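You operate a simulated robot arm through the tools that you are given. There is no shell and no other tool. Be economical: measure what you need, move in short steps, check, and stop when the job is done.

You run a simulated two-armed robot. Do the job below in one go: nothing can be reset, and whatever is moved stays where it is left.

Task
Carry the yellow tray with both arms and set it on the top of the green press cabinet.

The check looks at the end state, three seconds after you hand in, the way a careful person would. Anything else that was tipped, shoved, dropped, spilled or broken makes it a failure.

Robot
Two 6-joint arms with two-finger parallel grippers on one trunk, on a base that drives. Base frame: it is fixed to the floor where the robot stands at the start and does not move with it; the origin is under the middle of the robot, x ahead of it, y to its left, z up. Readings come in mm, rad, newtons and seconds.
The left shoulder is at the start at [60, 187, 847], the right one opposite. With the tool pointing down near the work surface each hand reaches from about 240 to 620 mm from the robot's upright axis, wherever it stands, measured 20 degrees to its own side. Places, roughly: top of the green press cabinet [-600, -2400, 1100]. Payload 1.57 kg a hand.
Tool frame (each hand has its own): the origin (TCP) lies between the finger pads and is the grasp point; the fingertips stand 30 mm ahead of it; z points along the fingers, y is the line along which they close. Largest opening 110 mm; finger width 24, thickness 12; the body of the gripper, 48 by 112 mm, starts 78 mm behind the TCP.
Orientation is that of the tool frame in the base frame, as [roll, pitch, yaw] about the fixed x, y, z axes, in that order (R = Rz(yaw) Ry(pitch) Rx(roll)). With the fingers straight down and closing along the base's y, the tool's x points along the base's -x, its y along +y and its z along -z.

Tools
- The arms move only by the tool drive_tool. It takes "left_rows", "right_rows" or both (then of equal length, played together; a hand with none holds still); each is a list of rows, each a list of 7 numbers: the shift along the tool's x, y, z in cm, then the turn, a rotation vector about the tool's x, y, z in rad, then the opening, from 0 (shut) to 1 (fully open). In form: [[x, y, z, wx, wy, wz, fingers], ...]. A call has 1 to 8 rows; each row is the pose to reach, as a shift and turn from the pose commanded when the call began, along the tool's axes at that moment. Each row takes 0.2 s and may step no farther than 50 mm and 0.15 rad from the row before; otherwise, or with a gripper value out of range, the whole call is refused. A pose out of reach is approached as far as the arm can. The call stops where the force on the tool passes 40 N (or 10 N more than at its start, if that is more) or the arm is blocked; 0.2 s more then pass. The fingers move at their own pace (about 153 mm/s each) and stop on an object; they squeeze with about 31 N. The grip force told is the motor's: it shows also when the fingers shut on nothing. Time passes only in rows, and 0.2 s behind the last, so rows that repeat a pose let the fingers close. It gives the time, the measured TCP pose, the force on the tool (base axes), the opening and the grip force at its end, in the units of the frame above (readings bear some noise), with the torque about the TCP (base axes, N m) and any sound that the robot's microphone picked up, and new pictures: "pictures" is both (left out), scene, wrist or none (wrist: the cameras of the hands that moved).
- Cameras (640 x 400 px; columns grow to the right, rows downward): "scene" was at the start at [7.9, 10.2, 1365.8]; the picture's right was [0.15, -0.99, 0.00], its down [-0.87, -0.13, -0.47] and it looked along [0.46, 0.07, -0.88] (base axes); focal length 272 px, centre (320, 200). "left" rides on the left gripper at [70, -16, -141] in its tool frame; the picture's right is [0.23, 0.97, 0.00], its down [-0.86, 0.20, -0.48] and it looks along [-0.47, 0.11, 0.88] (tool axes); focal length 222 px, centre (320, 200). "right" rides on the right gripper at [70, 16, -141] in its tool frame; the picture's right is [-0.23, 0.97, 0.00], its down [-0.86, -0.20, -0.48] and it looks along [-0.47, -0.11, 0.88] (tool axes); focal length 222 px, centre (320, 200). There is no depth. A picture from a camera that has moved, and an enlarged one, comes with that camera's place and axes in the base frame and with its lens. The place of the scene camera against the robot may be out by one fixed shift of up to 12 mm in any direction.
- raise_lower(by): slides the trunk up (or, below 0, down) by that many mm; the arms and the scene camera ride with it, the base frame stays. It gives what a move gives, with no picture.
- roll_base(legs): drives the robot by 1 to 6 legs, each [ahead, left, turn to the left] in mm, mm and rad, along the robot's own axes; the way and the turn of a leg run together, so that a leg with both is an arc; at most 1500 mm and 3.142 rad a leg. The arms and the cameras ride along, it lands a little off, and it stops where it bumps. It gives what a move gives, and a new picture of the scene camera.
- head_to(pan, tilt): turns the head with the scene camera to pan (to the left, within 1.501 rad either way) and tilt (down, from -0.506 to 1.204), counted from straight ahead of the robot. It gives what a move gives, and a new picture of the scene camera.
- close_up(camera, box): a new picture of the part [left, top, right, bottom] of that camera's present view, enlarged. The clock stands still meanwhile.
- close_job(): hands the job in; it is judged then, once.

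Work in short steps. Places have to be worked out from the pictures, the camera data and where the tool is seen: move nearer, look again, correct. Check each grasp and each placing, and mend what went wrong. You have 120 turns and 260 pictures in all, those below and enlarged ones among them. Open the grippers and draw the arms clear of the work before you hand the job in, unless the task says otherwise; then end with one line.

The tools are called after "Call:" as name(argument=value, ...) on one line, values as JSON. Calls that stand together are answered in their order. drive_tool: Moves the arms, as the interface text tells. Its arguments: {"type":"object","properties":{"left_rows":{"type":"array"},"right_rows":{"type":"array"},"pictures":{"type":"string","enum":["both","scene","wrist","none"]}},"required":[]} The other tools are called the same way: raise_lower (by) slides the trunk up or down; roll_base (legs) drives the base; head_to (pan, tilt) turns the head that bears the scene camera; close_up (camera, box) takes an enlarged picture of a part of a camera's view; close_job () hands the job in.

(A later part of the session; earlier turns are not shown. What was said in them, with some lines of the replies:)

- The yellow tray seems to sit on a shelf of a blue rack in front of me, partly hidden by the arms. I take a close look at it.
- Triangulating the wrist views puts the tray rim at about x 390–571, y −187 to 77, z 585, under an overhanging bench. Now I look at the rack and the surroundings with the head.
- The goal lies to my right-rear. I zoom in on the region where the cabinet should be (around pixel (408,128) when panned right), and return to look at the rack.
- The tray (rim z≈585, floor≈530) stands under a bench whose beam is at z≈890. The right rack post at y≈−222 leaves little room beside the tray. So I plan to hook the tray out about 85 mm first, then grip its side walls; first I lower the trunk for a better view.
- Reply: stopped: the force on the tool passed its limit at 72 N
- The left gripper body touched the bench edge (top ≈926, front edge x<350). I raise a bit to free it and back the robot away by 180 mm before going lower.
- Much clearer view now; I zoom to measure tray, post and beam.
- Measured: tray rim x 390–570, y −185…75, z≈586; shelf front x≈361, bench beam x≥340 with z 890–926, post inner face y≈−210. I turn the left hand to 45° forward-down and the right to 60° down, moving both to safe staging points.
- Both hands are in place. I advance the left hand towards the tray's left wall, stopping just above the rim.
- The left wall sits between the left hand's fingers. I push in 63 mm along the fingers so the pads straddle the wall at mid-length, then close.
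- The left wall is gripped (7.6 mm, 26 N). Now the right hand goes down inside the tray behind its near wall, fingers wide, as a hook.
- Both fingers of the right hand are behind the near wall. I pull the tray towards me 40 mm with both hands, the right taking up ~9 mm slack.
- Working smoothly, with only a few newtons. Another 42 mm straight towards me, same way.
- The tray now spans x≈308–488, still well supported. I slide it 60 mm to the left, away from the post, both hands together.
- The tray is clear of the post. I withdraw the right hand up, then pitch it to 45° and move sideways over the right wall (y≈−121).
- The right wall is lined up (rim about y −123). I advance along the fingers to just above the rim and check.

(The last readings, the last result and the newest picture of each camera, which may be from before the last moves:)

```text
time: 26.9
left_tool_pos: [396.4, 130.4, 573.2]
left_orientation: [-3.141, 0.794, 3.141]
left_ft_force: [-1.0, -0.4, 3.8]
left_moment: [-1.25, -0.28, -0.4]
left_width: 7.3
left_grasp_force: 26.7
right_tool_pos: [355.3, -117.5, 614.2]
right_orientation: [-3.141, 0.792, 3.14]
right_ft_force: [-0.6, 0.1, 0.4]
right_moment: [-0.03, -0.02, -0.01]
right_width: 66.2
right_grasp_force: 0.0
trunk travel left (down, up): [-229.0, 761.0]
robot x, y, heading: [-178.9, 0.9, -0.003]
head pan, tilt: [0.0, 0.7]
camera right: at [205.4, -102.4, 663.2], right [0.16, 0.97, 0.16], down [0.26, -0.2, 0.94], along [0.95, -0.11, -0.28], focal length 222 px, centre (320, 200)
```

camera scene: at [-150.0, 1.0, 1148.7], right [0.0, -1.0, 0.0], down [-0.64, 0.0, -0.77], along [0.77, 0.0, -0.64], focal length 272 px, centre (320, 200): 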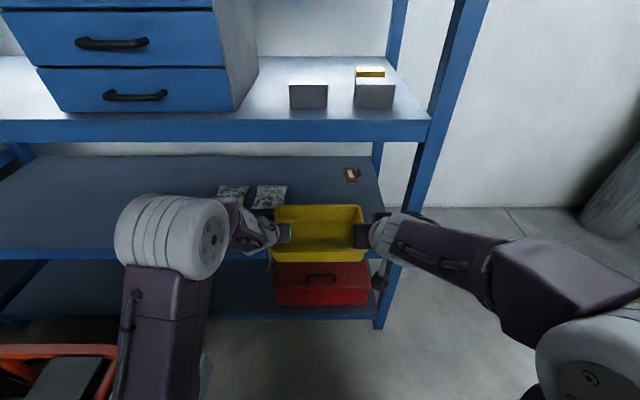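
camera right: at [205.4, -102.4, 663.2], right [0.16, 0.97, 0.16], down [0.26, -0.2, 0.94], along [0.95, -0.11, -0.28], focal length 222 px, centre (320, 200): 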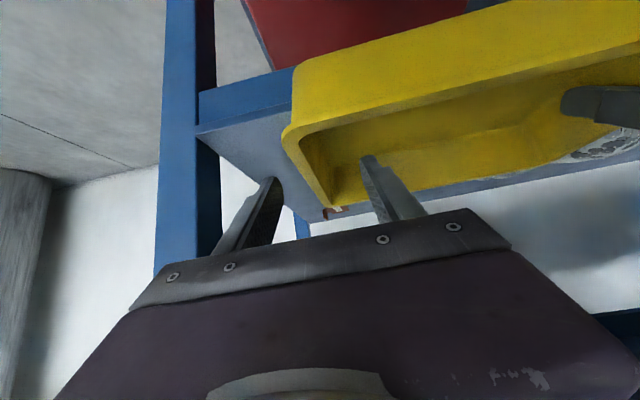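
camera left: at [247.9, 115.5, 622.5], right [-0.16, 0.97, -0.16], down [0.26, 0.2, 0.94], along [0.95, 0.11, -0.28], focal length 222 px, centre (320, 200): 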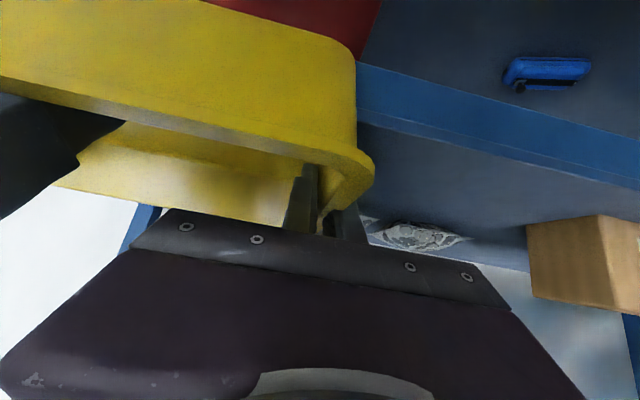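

The wall is midway between the right fingers. Going in the last 59 mm and closing.

Call:
drive_tool(right_rows=[[0, 0, 3, 0, 0, 0, 0.6], [0, 0, 5.9, 0, 0, 0, 0.6]], pictures="wrist")

Call:
drive_tool(right_rows=[[0, 0, 0, 0, 0, 0, 0.3], [0, 0, 0, 0, 0, 0, 0.0], [0, 0, 0, 0, 0, 0, 0.0]], pictures="both")

```text
time: 27.6
left_tool_pos: [396.8, 131.1, 572.5]
left_orientation: [-3.141, 0.794, 3.141]
left_ft_force: [-1.0, -0.5, 3.3]
left_moment: [-1.28, -0.27, -0.38]
left_width: 7.4
left_grasp_force: 26.8
right_tool_pos: [398.8, -118.3, 570.9]
right_orientation: [3.141, 0.794, 3.14]
right_ft_force: [-1.0, -0.4, 0.0]
right_moment: [0.01, 0.0, 0.01]
right_width: 66.0
right_grasp_force: 0.1
trunk travel left (down, up): [-229.0, 761.0]
robot x, y, heading: [-177.8, 0.7, 0.0]
head pan, tilt: [0.0, 0.7]
camera right: at [247.7, -103.0, 621.3], right [0.16, 0.97, 0.16], down [0.26, -0.2, 0.95], along [0.95, -0.11, -0.28], focal length 222 px, centre (320, 200)
```

right: 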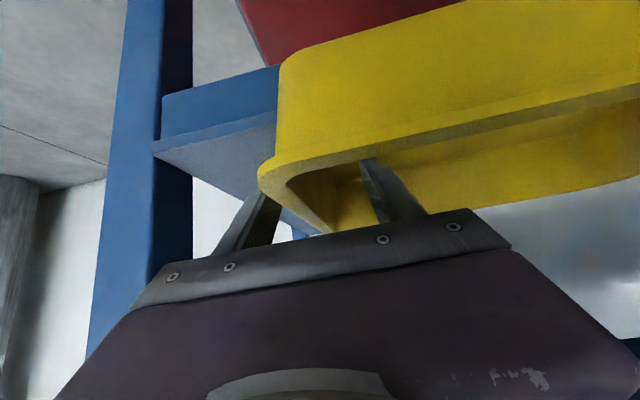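

```text
time: 28.4
left_tool_pos: [396.8, 132.3, 572.5]
left_orientation: [-3.141, 0.795, -3.139]
left_ft_force: [4.9, 18.5, -0.8]
left_moment: [-1.23, 0.05, -0.32]
left_width: 7.7
left_grasp_force: 26.7
right_tool_pos: [396.9, -120.1, 571.0]
right_orientation: [-3.14, 0.793, 3.138]
right_ft_force: [-5.3, -19.5, 3.8]
right_moment: [1.22, -0.13, 1.5]
right_width: 9.4
right_grasp_force: 27.8
trunk travel left (down, up): [-229.0, 761.0]
robot x, y, heading: [-178.2, -0.7, -0.006]
head pan, tilt: [0.0, 0.7]
camera scene: at [-149.6, 0.9, 1148.7], right [0.0, -1.0, 0.0], down [-0.64, 0.0, -0.77], along [0.77, 0.0, -0.64], focal length 272 px, centre (320, 200)
camera right: at [247.7, -103.8, 621.3], right [0.16, 0.97, 0.16], down [0.26, -0.2, 0.95], along [0.95, -0.11, -0.28], focal length 222 px, centre (320, 200)
```

scene: 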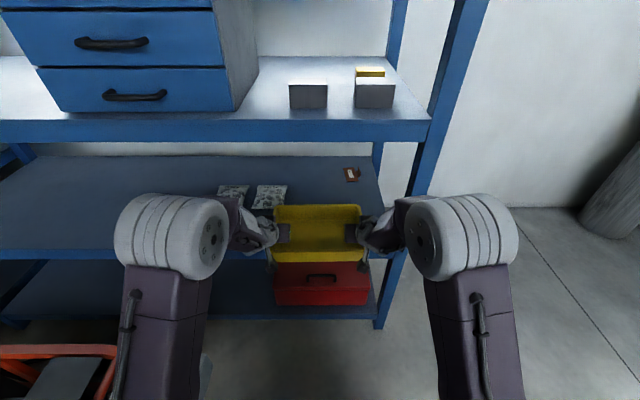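
right: 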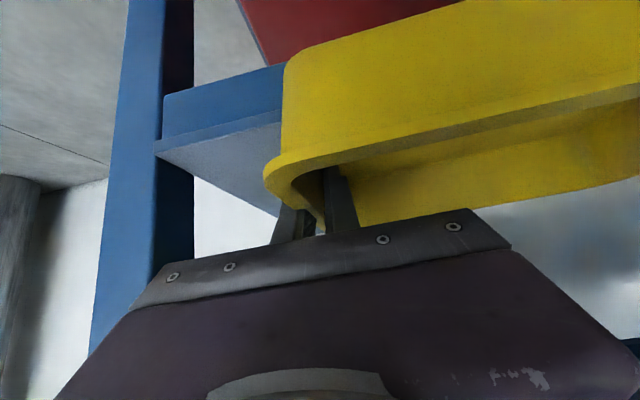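

Both walls gripped. The readings show the hands being ~4 mm too close together (±19 N), so I relax each outward by 2 mm and lift 15 mm.

Call:
drive_tool(left_rows=[[0, 0.2, 0, 0, 0, 0, 0], [-0.53, 0.2, -0.53, 0, 0, 0, 0], [-1.07, 0.2, -1.05, 0, 0, 0, 0], [-1.07, 0.2, -1.05, 0, 0, 0, 0]], right_rows=[[0, -0.2, 0, 0, 0, 0, 0], [-0.53, -0.2, -0.53, 0, 0, 0, 0], [-1.07, -0.2, -1.05, 0, 0, 0, 0], [-1.07, -0.2, -1.05, 0, 0, 0, 0]])

```text
time: 29.4
left_tool_pos: [396.9, 132.7, 587.1]
left_orientation: [-3.14, 0.793, 3.141]
left_ft_force: [3.1, -1.0, -1.5]
left_moment: [-1.33, 0.19, -0.46]
left_width: 7.4
left_grasp_force: 26.5
right_tool_pos: [397.0, -120.1, 585.7]
right_orientation: [3.14, 0.793, -3.14]
right_ft_force: [-3.0, 1.3, -1.2]
right_moment: [1.36, -0.21, 1.27]
right_width: 9.0
right_grasp_force: 28.0
trunk travel left (down, up): [-229.0, 761.0]
robot x, y, heading: [-180.2, 3.4, -0.005]
head pan, tilt: [0.0, 0.7]
camera scene: at [-149.0, 0.9, 1148.6], right [0.0, -1.0, 0.0], down [-0.64, 0.0, -0.76], along [0.76, 0.0, -0.64], focal length 272 px, centre (320, 200)
camera right: at [247.7, -104.4, 636.3], right [0.16, 0.97, 0.16], down [0.26, -0.2, 0.94], along [0.95, -0.11, -0.29], focal length 222 px, centre (320, 200)
camera left: at [248.1, 116.9, 636.8], right [-0.16, 0.97, -0.16], down [0.26, 0.2, 0.94], along [0.95, 0.11, -0.28], focal length 222 px, centre (320, 200)
```

scene: 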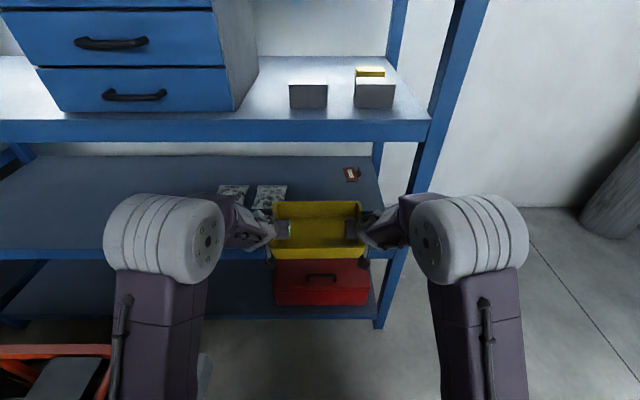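
right: 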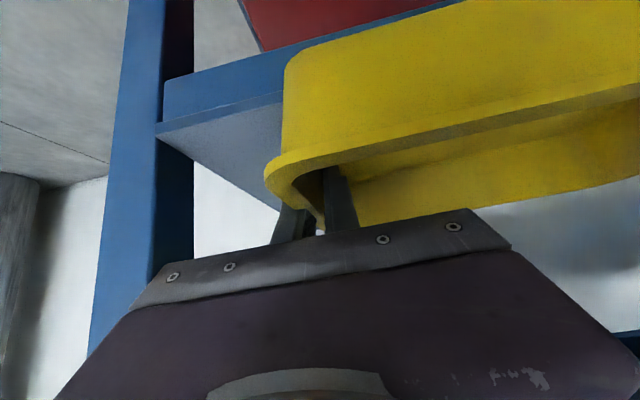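
left: 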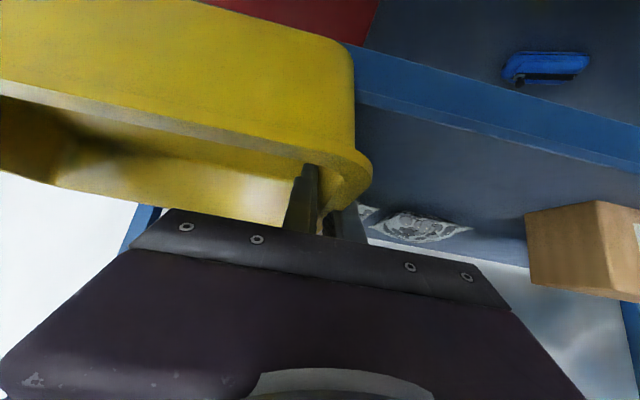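

Tray lifted level and light. I raise 20 mm more with the trunk and back straight out.

Call:
raise_lower(by=20)

Call:
roll_base(legs=[[-400, 0, 0]])

```text
time: 30.0
left_tool_pos: [396.8, 132.0, 605.7]
left_orientation: [-3.141, 0.792, 3.14]
left_ft_force: [3.4, -7.7, -1.4]
left_moment: [-1.37, -0.25, -0.47]
left_width: 7.5
left_grasp_force: 26.1
right_tool_pos: [396.0, -119.3, 606.9]
right_orientation: [-3.141, 0.793, 3.141]
right_ft_force: [-3.8, 8.5, -1.8]
right_moment: [1.39, 0.24, 1.23]
right_width: 9.2
right_grasp_force: 27.1
trunk travel left (down, up): [-249.0, 741.0]
robot x, y, heading: [-179.9, -0.2, -0.002]
head pan, tilt: [0.0, 0.7]
```

```text
time: 32.5
left_tool_pos: [-3.9, 131.6, 607.6]
left_orientation: [-3.139, 0.794, 3.138]
left_ft_force: [1.6, -21.8, -1.5]
left_moment: [-1.42, 0.33, -0.55]
left_width: 7.4
left_grasp_force: 26.7
right_tool_pos: [-5.0, -120.5, 606.0]
right_orientation: [3.139, 0.794, 3.14]
right_ft_force: [-1.3, 21.6, -1.0]
right_moment: [1.45, -0.29, 1.04]
right_width: 9.2
right_grasp_force: 27.4
trunk travel left (down, up): [-249.0, 741.0]
robot x, y, heading: [-575.1, 0.8, -0.005]
head pan, tilt: [0.0, 0.7]
camera scene: at [-550.6, 1.5, 1168.7], right [0.0, -1.0, 0.0], down [-0.64, 0.0, -0.76], along [0.76, 0.0, -0.64], focal length 272 px, centre (320, 200)
```

scene: 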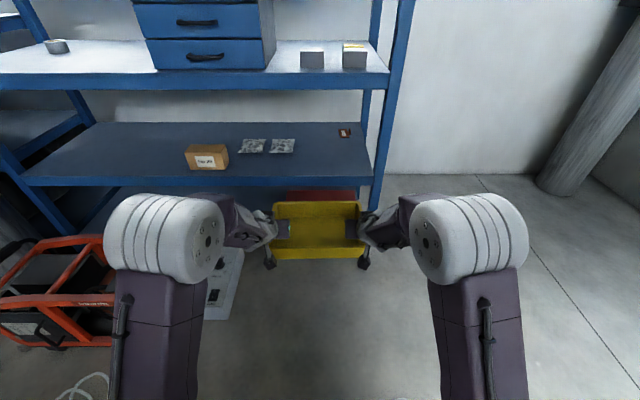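

Out of the rack. I relieve the slight outward pull (about 22 N) by moving the hands 1 mm inward each, then turn right to face the cabinet.

Call:
drive_tool(left_rows=[[0, -0.1, 0, 0, 0, 0, 0], [0, -0.1, 0, 0, 0, 0, 0]], right_rows=[[0, 0.1, 0, 0, 0, 0, 0], [0, 0.1, 0, 0, 0, 0, 0]], pictures="none")

Call:
roll_base(legs=[[-100, 0, 0], [0, 0, -1.571]])

Call:
head_to(pan=0.0, tilt=0.3)

```text
time: 33.1
left_tool_pos: [-3.6, 132.9, 606.1]
left_orientation: [-3.139, 0.793, 3.142]
left_ft_force: [5.0, 15.0, -1.5]
left_moment: [-1.25, 0.44, -0.4]
left_width: 7.4
left_grasp_force: 27.0
right_tool_pos: [-5.3, -119.7, 605.8]
right_orientation: [3.14, 0.79, 3.137]
right_ft_force: [-3.9, -15.6, 0.0]
right_moment: [1.27, -0.45, 1.41]
right_width: 9.2
right_grasp_force: 28.1
trunk travel left (down, up): [-249.0, 741.0]
robot x, y, heading: [-579.1, -0.2, -0.0]
head pan, tilt: [0.0, 0.7]
```

```text
time: 38.1
left_tool_pos: [-561.6, -578.0, 605.3]
left_orientation: [-3.14, 0.795, 1.551]
left_ft_force: [33.1, -6.1, -0.5]
left_moment: [0.09, 1.16, -0.41]
left_width: 7.4
left_grasp_force: 26.7
right_tool_pos: [-812.1, -572.4, 605.2]
right_orientation: [3.139, 0.792, 1.549]
right_ft_force: [-32.5, 6.3, -2.0]
right_moment: [-0.1, -1.16, 1.64]
right_width: 9.0
right_grasp_force: 27.5
trunk travel left (down, up): [-249.0, 741.0]
robot x, y, heading: [-681.9, 2.1, -1.594]
head pan, tilt: [0.0, 0.7]
camera scene: at [-676.7, -23.6, 1168.7], right [-1.0, 0.02, 0.0], down [0.01, 0.64, -0.76], along [-0.02, -0.76, -0.64], focal length 272 px, centre (320, 200)
```

scene: 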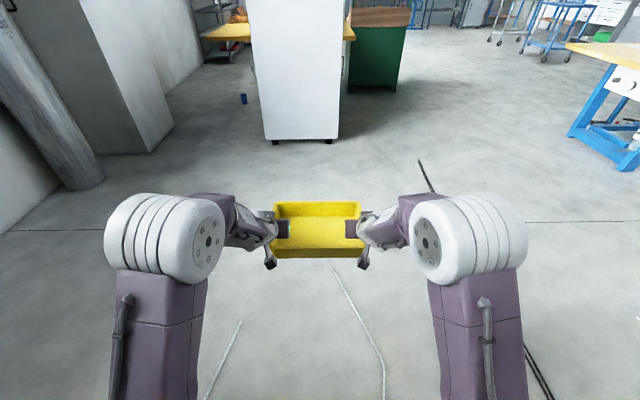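

```text
time: 39.0
left_tool_pos: [-560.6, -576.7, 606.5]
left_orientation: [-3.14, 0.794, 1.553]
left_ft_force: [6.1, -3.7, -0.9]
left_moment: [0.26, 1.32, -0.45]
left_width: 7.2
left_grasp_force: 26.1
right_tool_pos: [-812.3, -572.6, 607.5]
right_orientation: [3.141, 0.789, 1.548]
right_ft_force: [-6.0, 3.6, -0.7]
right_moment: [-0.23, -1.34, 1.35]
right_width: 8.9
right_grasp_force: 27.9
trunk travel left (down, up): [-249.0, 741.0]
robot x, y, heading: [-680.2, -0.2, -1.594]
head pan, tilt: [0.0, 0.3]
camera scene: at [-676.8, -32.0, 1204.7], right [-1.0, 0.02, 0.0], down [0.01, 0.3, -0.95], along [-0.02, -0.95, -0.3], focal length 272 px, centre (320, 200)
```

scene: 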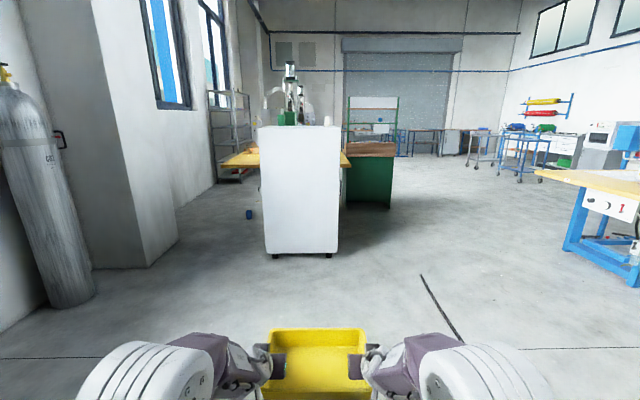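

The tall box at the stated place (x≈−220…−890, near face y≈−2250) shows a pale back towards me; the green bench further behind is far off the given coordinates. I drive nearer and raise the trunk to look on top and check what it is.

Call:
roll_base(legs=[[950, 100, 0.023]])

Call:
raise_lower(by=300)

Call:
raise_lower(by=290)

Call:
head_to(pan=0.0, tilt=0.5)

```text
time: 44.0
left_tool_pos: [-455.2, -1537.3, 605.8]
left_orientation: [-3.139, 0.795, 1.578]
left_ft_force: [11.3, -4.2, 0.5]
left_moment: [0.07, 1.23, -0.44]
left_width: 7.3
left_grasp_force: 26.8
right_tool_pos: [-707.2, -1538.2, 605.8]
right_orientation: [3.139, 0.79, 1.573]
right_ft_force: [-12.1, 4.2, -1.1]
right_moment: [-0.04, -1.27, 1.41]
right_width: 8.7
right_grasp_force: 27.1
trunk travel left (down, up): [-249.0, 741.0]
robot x, y, heading: [-590.2, -962.4, -1.572]
head pan, tilt: [0.0, 0.3]
camera scene: at [-584.7, -995.6, 1204.8], right [-1.0, 0.0, 0.0], down [0.0, 0.3, -0.96], along [0.0, -0.96, -0.3], focal length 272 px, centre (320, 200)
```

scene: 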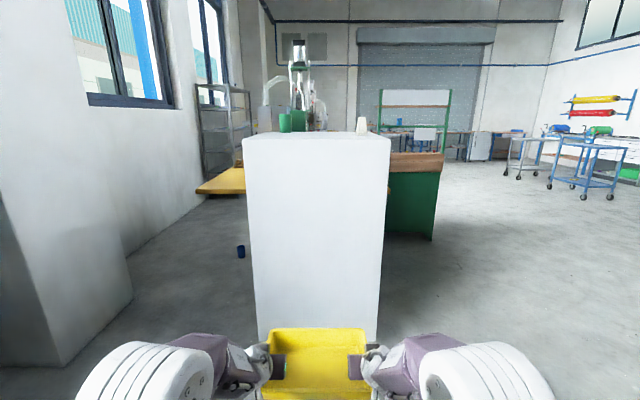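

```text
time: 47.0
left_tool_pos: [-455.3, -1538.2, 907.3]
left_orientation: [-3.14, 0.794, 1.577]
left_ft_force: [4.8, -4.4, -0.8]
left_moment: [-0.13, 1.33, -0.44]
left_width: 7.5
left_grasp_force: 26.9
right_tool_pos: [-706.4, -1538.3, 905.3]
right_orientation: [3.14, 0.791, 1.572]
right_ft_force: [-4.7, 3.2, -1.5]
right_moment: [0.2, -1.31, 1.37]
right_width: 8.8
right_grasp_force: 28.1
trunk travel left (down, up): [-549.0, 441.0]
robot x, y, heading: [-589.0, -962.4, -1.568]
head pan, tilt: [0.0, 0.3]
```

```text
time: 50.0
left_tool_pos: [-454.6, -1537.8, 1195.6]
left_orientation: [-3.14, 0.794, 1.578]
left_ft_force: [5.3, -3.9, -1.2]
left_moment: [0.09, 1.27, -0.48]
left_width: 7.5
left_grasp_force: 26.4
right_tool_pos: [-706.7, -1539.6, 1196.1]
right_orientation: [3.14, 0.79, 1.572]
right_ft_force: [-6.0, 2.8, -1.2]
right_moment: [-0.08, -1.32, 1.36]
right_width: 8.8
right_grasp_force: 27.3
trunk travel left (down, up): [-839.0, 151.0]
robot x, y, heading: [-592.3, -961.1, -1.569]
head pan, tilt: [0.0, 0.3]
```

```text
time: 50.7
left_tool_pos: [-455.7, -1538.5, 1196.6]
left_orientation: [-3.139, 0.794, 1.578]
left_ft_force: [5.3, -4.0, -0.5]
left_moment: [0.05, 1.34, -0.44]
left_width: 7.3
left_grasp_force: 26.8
right_tool_pos: [-706.8, -1539.1, 1195.2]
right_orientation: [3.14, 0.791, 1.572]
right_ft_force: [-5.2, 3.3, -1.0]
right_moment: [0.01, -1.3, 1.36]
right_width: 9.0
right_grasp_force: 27.8
trunk travel left (down, up): [-839.0, 151.0]
robot x, y, heading: [-585.5, -958.6, -1.569]
head pan, tilt: [0.0, 0.499]
camera scene: at [-584.7, -993.3, 1776.4], right [-1.0, 0.0, 0.0], down [0.0, 0.48, -0.88], along [0.0, -0.88, -0.48], focal length 272 px, centre (320, 200)
```

scene: 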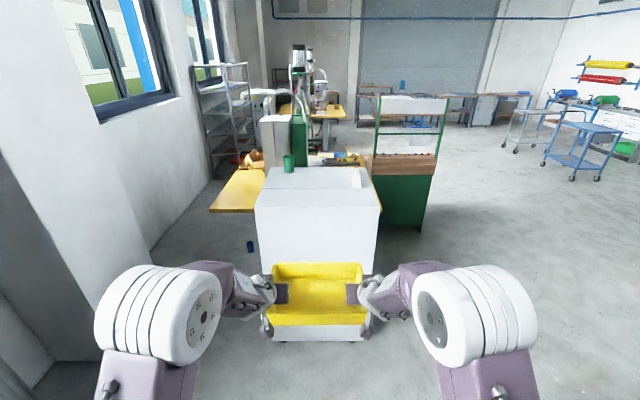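

Zooming onto the cabinet top to see its outline and the items standing there.

Call:
close_up(camera="scene", box=[200, 80, 460, 280])

```text
2.00 times, centred on (330, 180) of scene
camera zoom: at [-584.7, -993.3, 1776.4], right [-1.0, 0.0, 0.0], down [0.0, 0.48, -0.88], along [0.0, -0.88, -0.48], focal length 543 px, centre (300, 240)
```

zoom: 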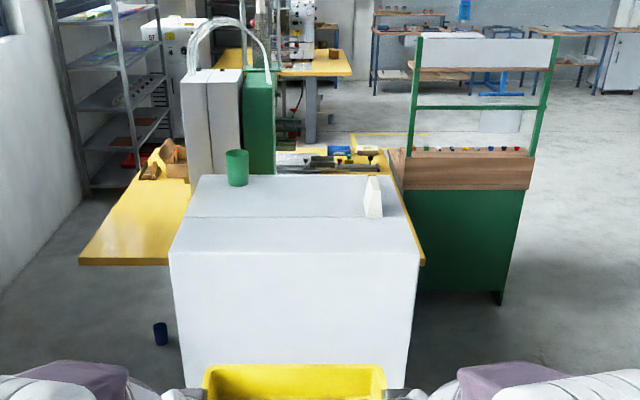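

This is the spot given: a flat top at z≈1100 (x −260…−885, y −2170…−2685), with a green mug near (−385,−2593) and a white object near (−790,−2365). I aim to set the tray centre at about (−540,−2350), in the free area; first I approach 650 mm with 41 mm to the left.

Call:
roll_base(legs=[[650, 41, 0]])

Call:
head_to(pan=0.0, tilt=0.8)

Call:
close_up(camera="scene", box=[160, 60, 480, 300])

```text
time: 54.3
left_tool_pos: [-415.1, -2187.0, 1196.6]
left_orientation: [-3.139, 0.797, 1.572]
left_ft_force: [5.4, -3.7, -1.3]
left_moment: [0.06, 1.33, -0.45]
left_width: 7.4
left_grasp_force: 27.2
right_tool_pos: [-668.2, -2185.8, 1195.9]
right_orientation: [3.14, 0.792, 1.569]
right_ft_force: [-4.2, 3.8, -1.7]
right_moment: [-0.06, -1.31, 1.32]
right_width: 8.8
right_grasp_force: 27.0
trunk travel left (down, up): [-839.0, 151.0]
robot x, y, heading: [-549.3, -1613.3, -1.576]
head pan, tilt: [0.0, 0.499]
camera scene: at [-543.7, -1640.5, 1776.4], right [-1.0, 0.0, 0.0], down [0.0, 0.48, -0.88], along [0.0, -0.88, -0.48], focal length 272 px, centre (320, 200)
```

scene: 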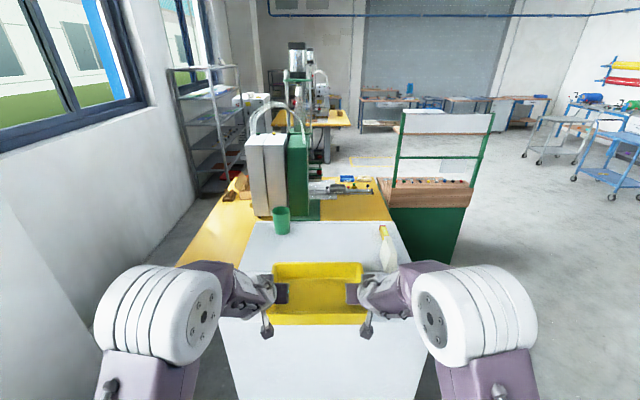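

```text
time: 55.1
left_tool_pos: [-416.5, -2188.8, 1196.7]
left_orientation: [-3.139, 0.795, 1.574]
left_ft_force: [4.9, -3.3, -1.7]
left_moment: [0.28, 1.29, -0.55]
left_width: 7.4
left_grasp_force: 27.0
right_tool_pos: [-667.9, -2187.4, 1195.2]
right_orientation: [3.139, 0.791, 1.569]
right_ft_force: [-2.8, 2.6, -0.7]
right_moment: [-0.27, -1.35, 1.35]
right_width: 8.8
right_grasp_force: 27.0
trunk travel left (down, up): [-839.0, 151.0]
robot x, y, heading: [-550.2, -1609.8, -1.575]
head pan, tilt: [0.0, 0.799]
camera scene: at [-543.6, -1632.6, 1750.5], right [-1.0, 0.0, 0.0], down [0.0, 0.72, -0.7], along [0.0, -0.7, -0.72], focal length 272 px, centre (320, 200)
```

scene: 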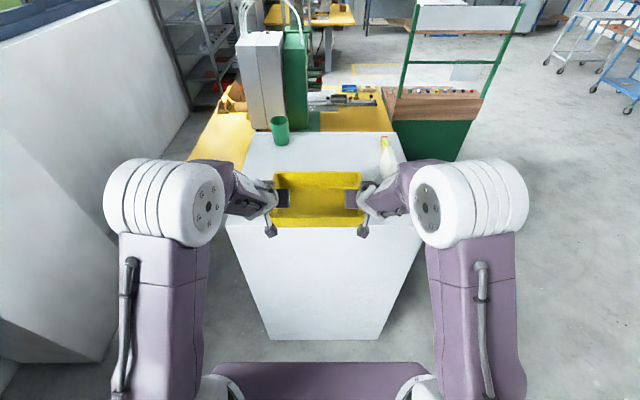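

```text
1.67 times, centred on (320, 180) of scene
camera zoom: at [-543.6, -1632.6, 1750.5], right [-1.0, 0.0, 0.0], down [0.0, 0.72, -0.7], along [0.0, -0.7, -0.72], focal length 453 px, centre (320, 233)
```

zoom: 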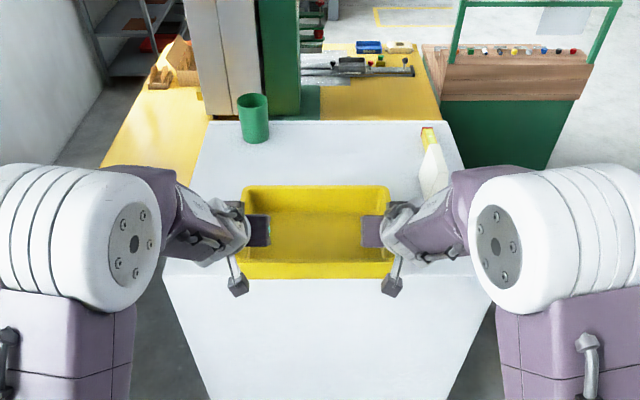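

The white bottle (x≈−755…−820, y≈−2385) is close to the right hand's lane, so I shift the target a bit: centre (−500,−2325). Driving 137 mm ahead and 42 mm left.

Call:
roll_base(legs=[[0, 42, 0], [137, 0, 0]])

Call:
close_up(camera="scene", box=[160, 60, 480, 300])

Call:
close_up(camera="right", box=[0, 0, 640, 400])

```text
time: 56.9
left_tool_pos: [-370.6, -2322.4, 1196.7]
left_orientation: [-3.139, 0.796, 1.575]
left_ft_force: [3.7, -2.9, -2.0]
left_moment: [-0.23, 1.36, -0.51]
left_width: 7.4
left_grasp_force: 26.9
right_tool_pos: [-622.8, -2321.4, 1196.5]
right_orientation: [-3.14, 0.792, 1.57]
right_ft_force: [-3.1, 3.6, -0.8]
right_moment: [0.25, -1.29, 1.33]
right_width: 8.8
right_grasp_force: 27.0
trunk travel left (down, up): [-839.0, 151.0]
robot x, y, heading: [-506.2, -1746.9, -1.575]
head pan, tilt: [0.0, 0.799]
camera scene: at [-498.3, -1765.4, 1750.5], right [-1.0, 0.0, 0.0], down [0.0, 0.72, -0.7], along [0.0, -0.7, -0.72], focal length 272 px, centre (320, 200)
```

scene: 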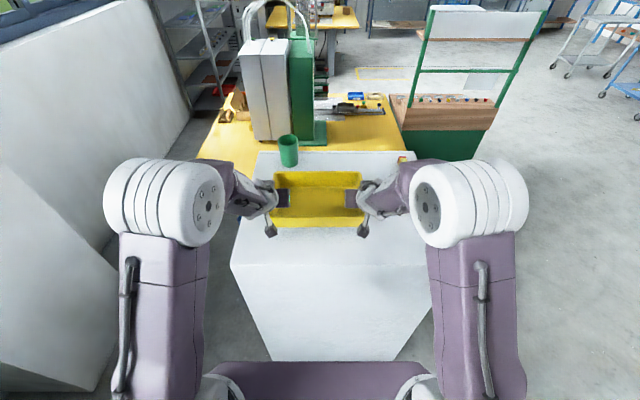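

```text
1.67 times, centred on (320, 180) of scene
camera zoom: at [-498.3, -1765.4, 1750.5], right [-1.0, 0.0, 0.0], down [0.0, 0.72, -0.7], along [0.0, -0.7, -0.72], focal length 453 px, centre (320, 233)
```

zoom: 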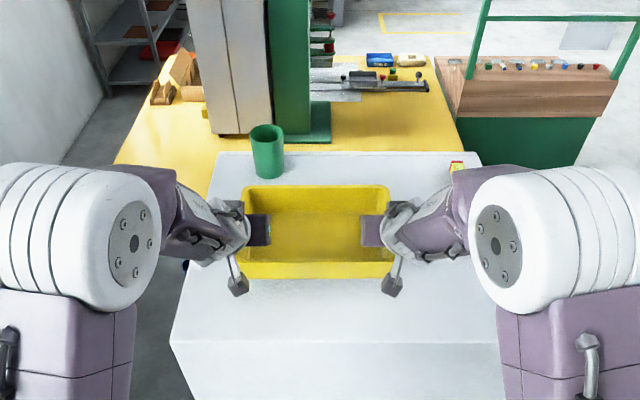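

```text
1.00 times, centred on (320, 200) of right (not enlarged: the box is as wide or as high as the picture)
camera zoom: at [-606.5, -2172.8, 1247.2], right [0.97, -0.16, 0.16], down [-0.2, -0.26, 0.95], along [-0.11, -0.95, -0.28], focal length 222 px, centre (320, 200)
```

zoom: 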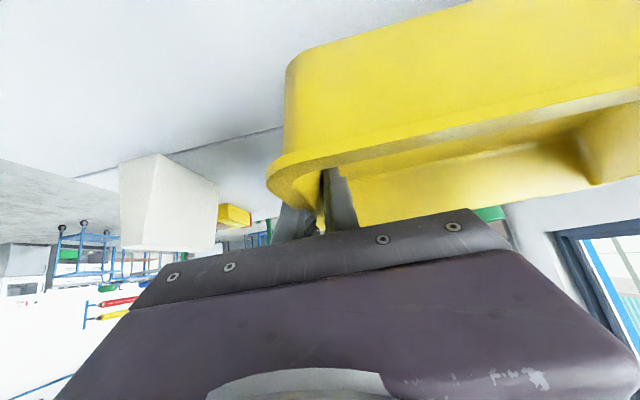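

The tray is over the free area, bottle-box and mug clear by >80 mm. I lower 40 mm with the trunk, then feel for contact.

Call:
raise_lower(by=-40)

Call:
close_up(camera="right", box=[0, 0, 640, 400])

```text
time: 57.8
left_tool_pos: [-373.4, -2324.2, 1159.7]
left_orientation: [3.142, 0.802, 1.573]
left_ft_force: [1.9, -2.6, 11.3]
left_moment: [-0.91, 1.32, -0.41]
left_width: 7.8
left_grasp_force: 26.5
right_tool_pos: [-624.7, -2323.0, 1159.8]
right_orientation: [-3.14, 0.801, 1.568]
right_ft_force: [-1.0, -4.3, 19.7]
right_moment: [-0.03, -1.38, 1.33]
right_width: 8.8
right_grasp_force: 27.7
trunk travel left (down, up): [-799.0, 191.0]
robot x, y, heading: [-503.9, -1744.7, -1.575]
head pan, tilt: [0.0, 0.799]
```

```text
1.00 times, centred on (320, 200) of right (not enlarged: the box is as wide or as high as the picture)
camera zoom: at [-608.1, -2173.9, 1209.2], right [0.97, -0.16, 0.16], down [-0.2, -0.25, 0.95], along [-0.11, -0.95, -0.28], focal length 222 px, centre (320, 200)
```

zoom: 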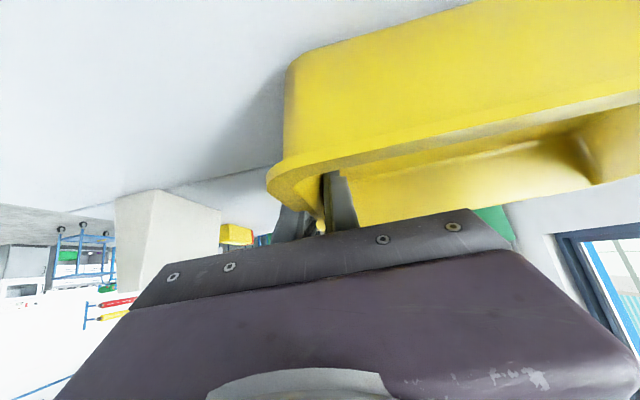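

Contact made at TCP z≈1160 (about 30 N supported on the top). I ease up 3 mm, then open both grippers.

Call:
raise_lower(by=3)

Call:
drive_tool(left_rows=[[0, 0, 0, 0, 0, 0, 0.25], [0, 0, 0, 0, 0, 0, 0.5], [0, 0, 0, 0, 0, 0, 0.5]], right_rows=[[0, 0, 0, 0, 0, 0, 0.25], [0, 0, 0, 0, 0, 0, 0.5], [0, 0, 0, 0, 0, 0, 0.5]])

```text
time: 58.3
left_tool_pos: [-372.0, -2323.1, 1160.9]
left_orientation: [-3.141, 0.795, 1.573]
left_ft_force: [3.2, -4.8, 6.2]
left_moment: [-0.63, 1.35, -0.5]
left_width: 8.1
left_grasp_force: 26.9
right_tool_pos: [-624.8, -2322.5, 1159.7]
right_orientation: [3.14, 0.792, 1.569]
right_ft_force: [0.5, -2.3, 12.7]
right_moment: [-0.61, -1.43, 1.27]
right_width: 9.0
right_grasp_force: 27.9
trunk travel left (down, up): [-802.0, 188.0]
robot x, y, heading: [-506.7, -1745.6, -1.57]
head pan, tilt: [0.0, 0.799]
```

```text
time: 59.1
left_tool_pos: [-373.6, -2323.9, 1159.8]
left_orientation: [-3.14, 0.794, 1.572]
left_ft_force: [-0.4, -0.2, 0.5]
left_moment: [-0.03, 0.0, -0.01]
left_width: 55.3
left_grasp_force: 0.1
right_tool_pos: [-624.9, -2324.1, 1158.0]
right_orientation: [3.137, 0.791, 1.569]
right_ft_force: [0.7, 0.5, -0.7]
right_moment: [0.01, 0.01, -0.01]
right_width: 55.0
right_grasp_force: 0.1
trunk travel left (down, up): [-802.0, 188.0]
robot x, y, heading: [-506.2, -1746.6, -1.57]
head pan, tilt: [0.0, 0.799]
camera scene: at [-501.5, -1768.4, 1713.4], right [-1.0, 0.0, 0.0], down [0.0, 0.72, -0.7], along [0.0, -0.7, -0.72], focal length 272 px, centre (320, 200)
camera right: at [-608.7, -2174.7, 1209.0], right [0.97, -0.16, 0.16], down [-0.2, -0.26, 0.94], along [-0.11, -0.95, -0.29], focal length 222 px, centre (320, 200)
camera left: at [-389.7, -2173.9, 1209.5], right [0.97, 0.16, -0.16], down [0.2, -0.26, 0.95], along [0.11, -0.95, -0.28], focal length 222 px, centre (320, 200)
```

scene: 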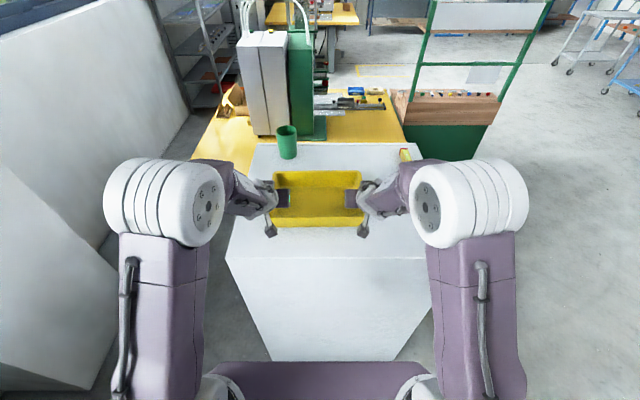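
right: 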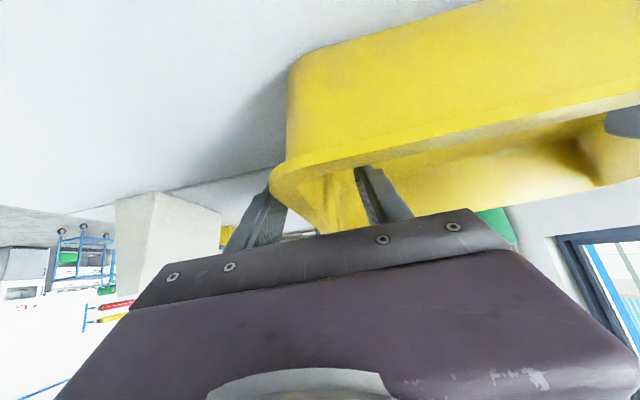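
left: 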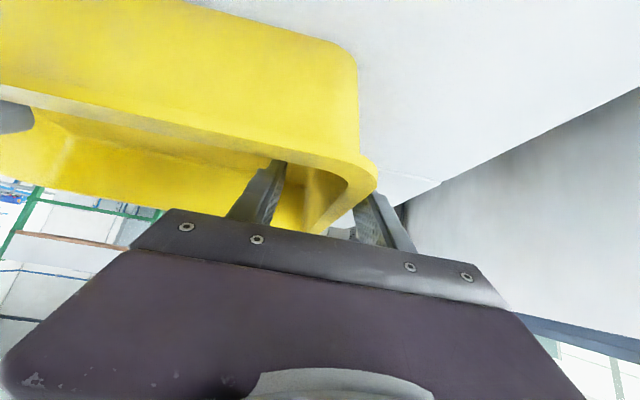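

Released cleanly, the walls are free between the fingers. I withdraw both hands straight back along the fingers.

Call:
drive_tool(left_rows=[[0, 0, -2, 0, 0, 0, 0.5], [0, 0, -5, 0, 0, 0, 0.5], [0, 0, -9, 0, 0, 0, 0.5], [0, 0, -13, 0, 0, 0, 0.5]], right_rows=[[0, 0, -2, 0, 0, 0, 0.5], [0, 0, -5, 0, 0, 0, 0.5], [0, 0, -9, 0, 0, 0, 0.5], [0, 0, -13, 0, 0, 0, 0.5]])

Call:
roll_base(legs=[[-350, 0, 0]])

Call:
close_up(camera="scene", box=[180, 20, 480, 220])

```text
time: 60.1
left_tool_pos: [-373.7, -2227.2, 1255.1]
left_orientation: [-3.14, 0.8, 1.574]
left_ft_force: [-0.2, 0.0, 1.2]
left_moment: [-0.03, -0.01, -0.02]
left_width: 54.9
left_grasp_force: 0.2
right_tool_pos: [-625.1, -2227.5, 1253.1]
right_orientation: [3.14, 0.796, 1.57]
right_ft_force: [-0.1, 0.5, -0.7]
right_moment: [-0.05, 0.01, 0.0]
right_width: 54.8
right_grasp_force: 0.0
trunk travel left (down, up): [-802.0, 188.0]
robot x, y, heading: [-505.8, -1747.0, -1.572]
head pan, tilt: [0.0, 0.799]
camera scene: at [-501.4, -1762.3, 1713.4], right [-1.0, 0.0, 0.0], down [0.0, 0.71, -0.7], along [0.0, -0.7, -0.71], focal length 272 px, centre (320, 200)
camera right: at [-608.3, -2077.8, 1301.6], right [0.97, -0.16, 0.16], down [-0.2, -0.26, 0.95], along [-0.11, -0.95, -0.28], focal length 222 px, centre (320, 200)
camera left: at [-389.7, -2076.2, 1302.7], right [0.97, 0.16, -0.16], down [0.2, -0.25, 0.95], along [0.11, -0.95, -0.28], focal length 222 px, centre (320, 200)
```

scene: 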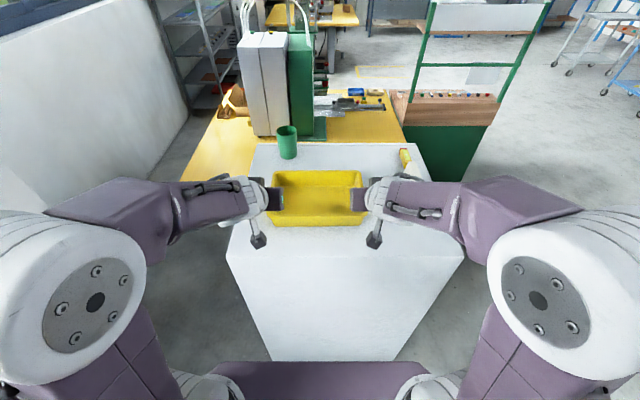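
right: 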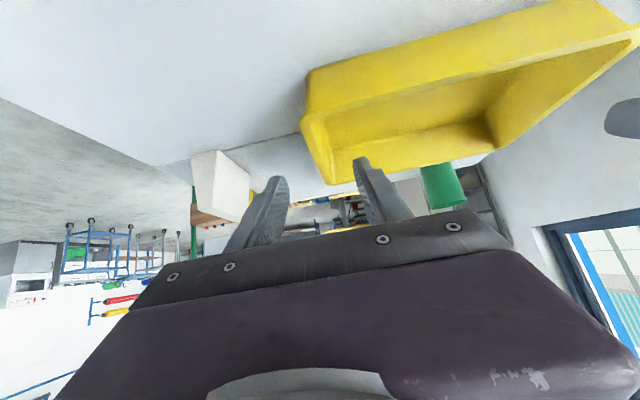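
left: 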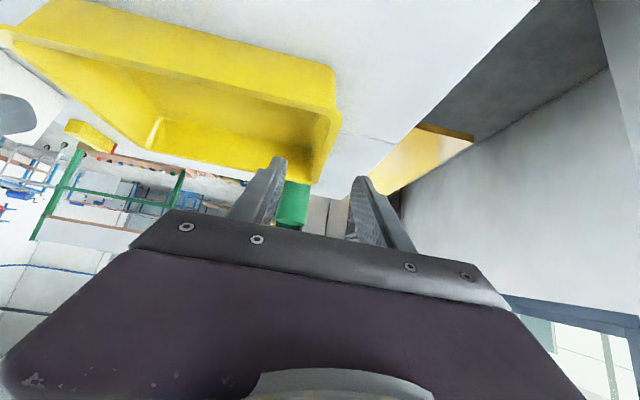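

```text
time: 62.3
left_tool_pos: [-373.6, -1883.0, 1250.5]
left_orientation: [-3.141, 0.796, 1.573]
left_ft_force: [0.5, -0.3, 0.6]
left_moment: [0.0, -0.03, 0.04]
left_width: 54.7
left_grasp_force: 0.0
right_tool_pos: [-623.7, -1882.9, 1247.4]
right_orientation: [3.14, 0.788, 1.569]
right_ft_force: [-0.5, -0.1, -0.3]
right_moment: [0.02, 0.02, -0.05]
right_width: 54.9
right_grasp_force: 0.0
trunk travel left (down, up): [-802.0, 188.0]
robot x, y, heading: [-505.4, -1397.9, -1.578]
head pan, tilt: [0.0, 0.799]
camera scene: at [-500.7, -1420.7, 1713.4], right [-1.0, 0.0, 0.0], down [0.0, 0.72, -0.7], along [0.0, -0.7, -0.72], focal length 272 px, centre (320, 200)
```

scene: 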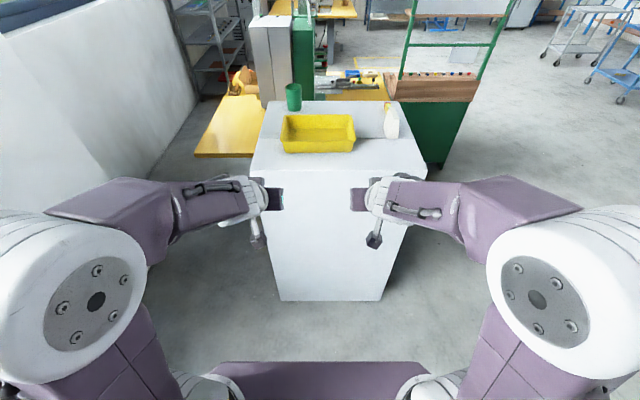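

```text
2.00 times, centred on (330, 120) of scene
camera zoom: at [-500.7, -1420.7, 1713.4], right [-1.0, 0.0, 0.0], down [0.0, 0.72, -0.7], along [0.0, -0.7, -0.72], focal length 543 px, centre (300, 360)
```

zoom: 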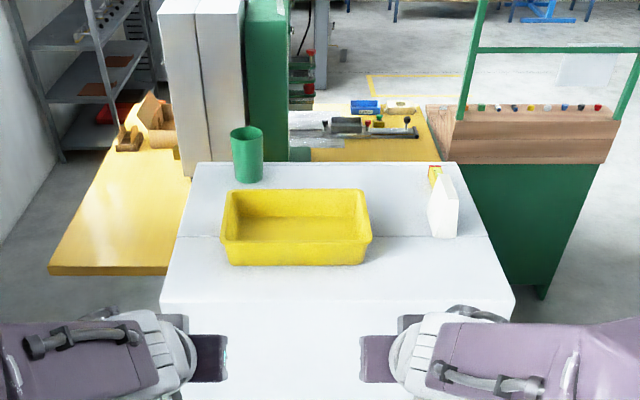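

The tray stands flat and well inside the cabinet top. The mug and the white box look untouched, and both hands are open and well clear, so I hand in.

Call:
close_job()

```text
The job is handed in.
```

The yellow tray is sitting flat on top of the press cabinet at the place you gave. From my side that cabinet looks white rather than green, but no other surface matches those coordinates. Apart from my left gripper briefly touching the rack's bench edge while I lowered the trunk, I saw nothing else touched or moved.
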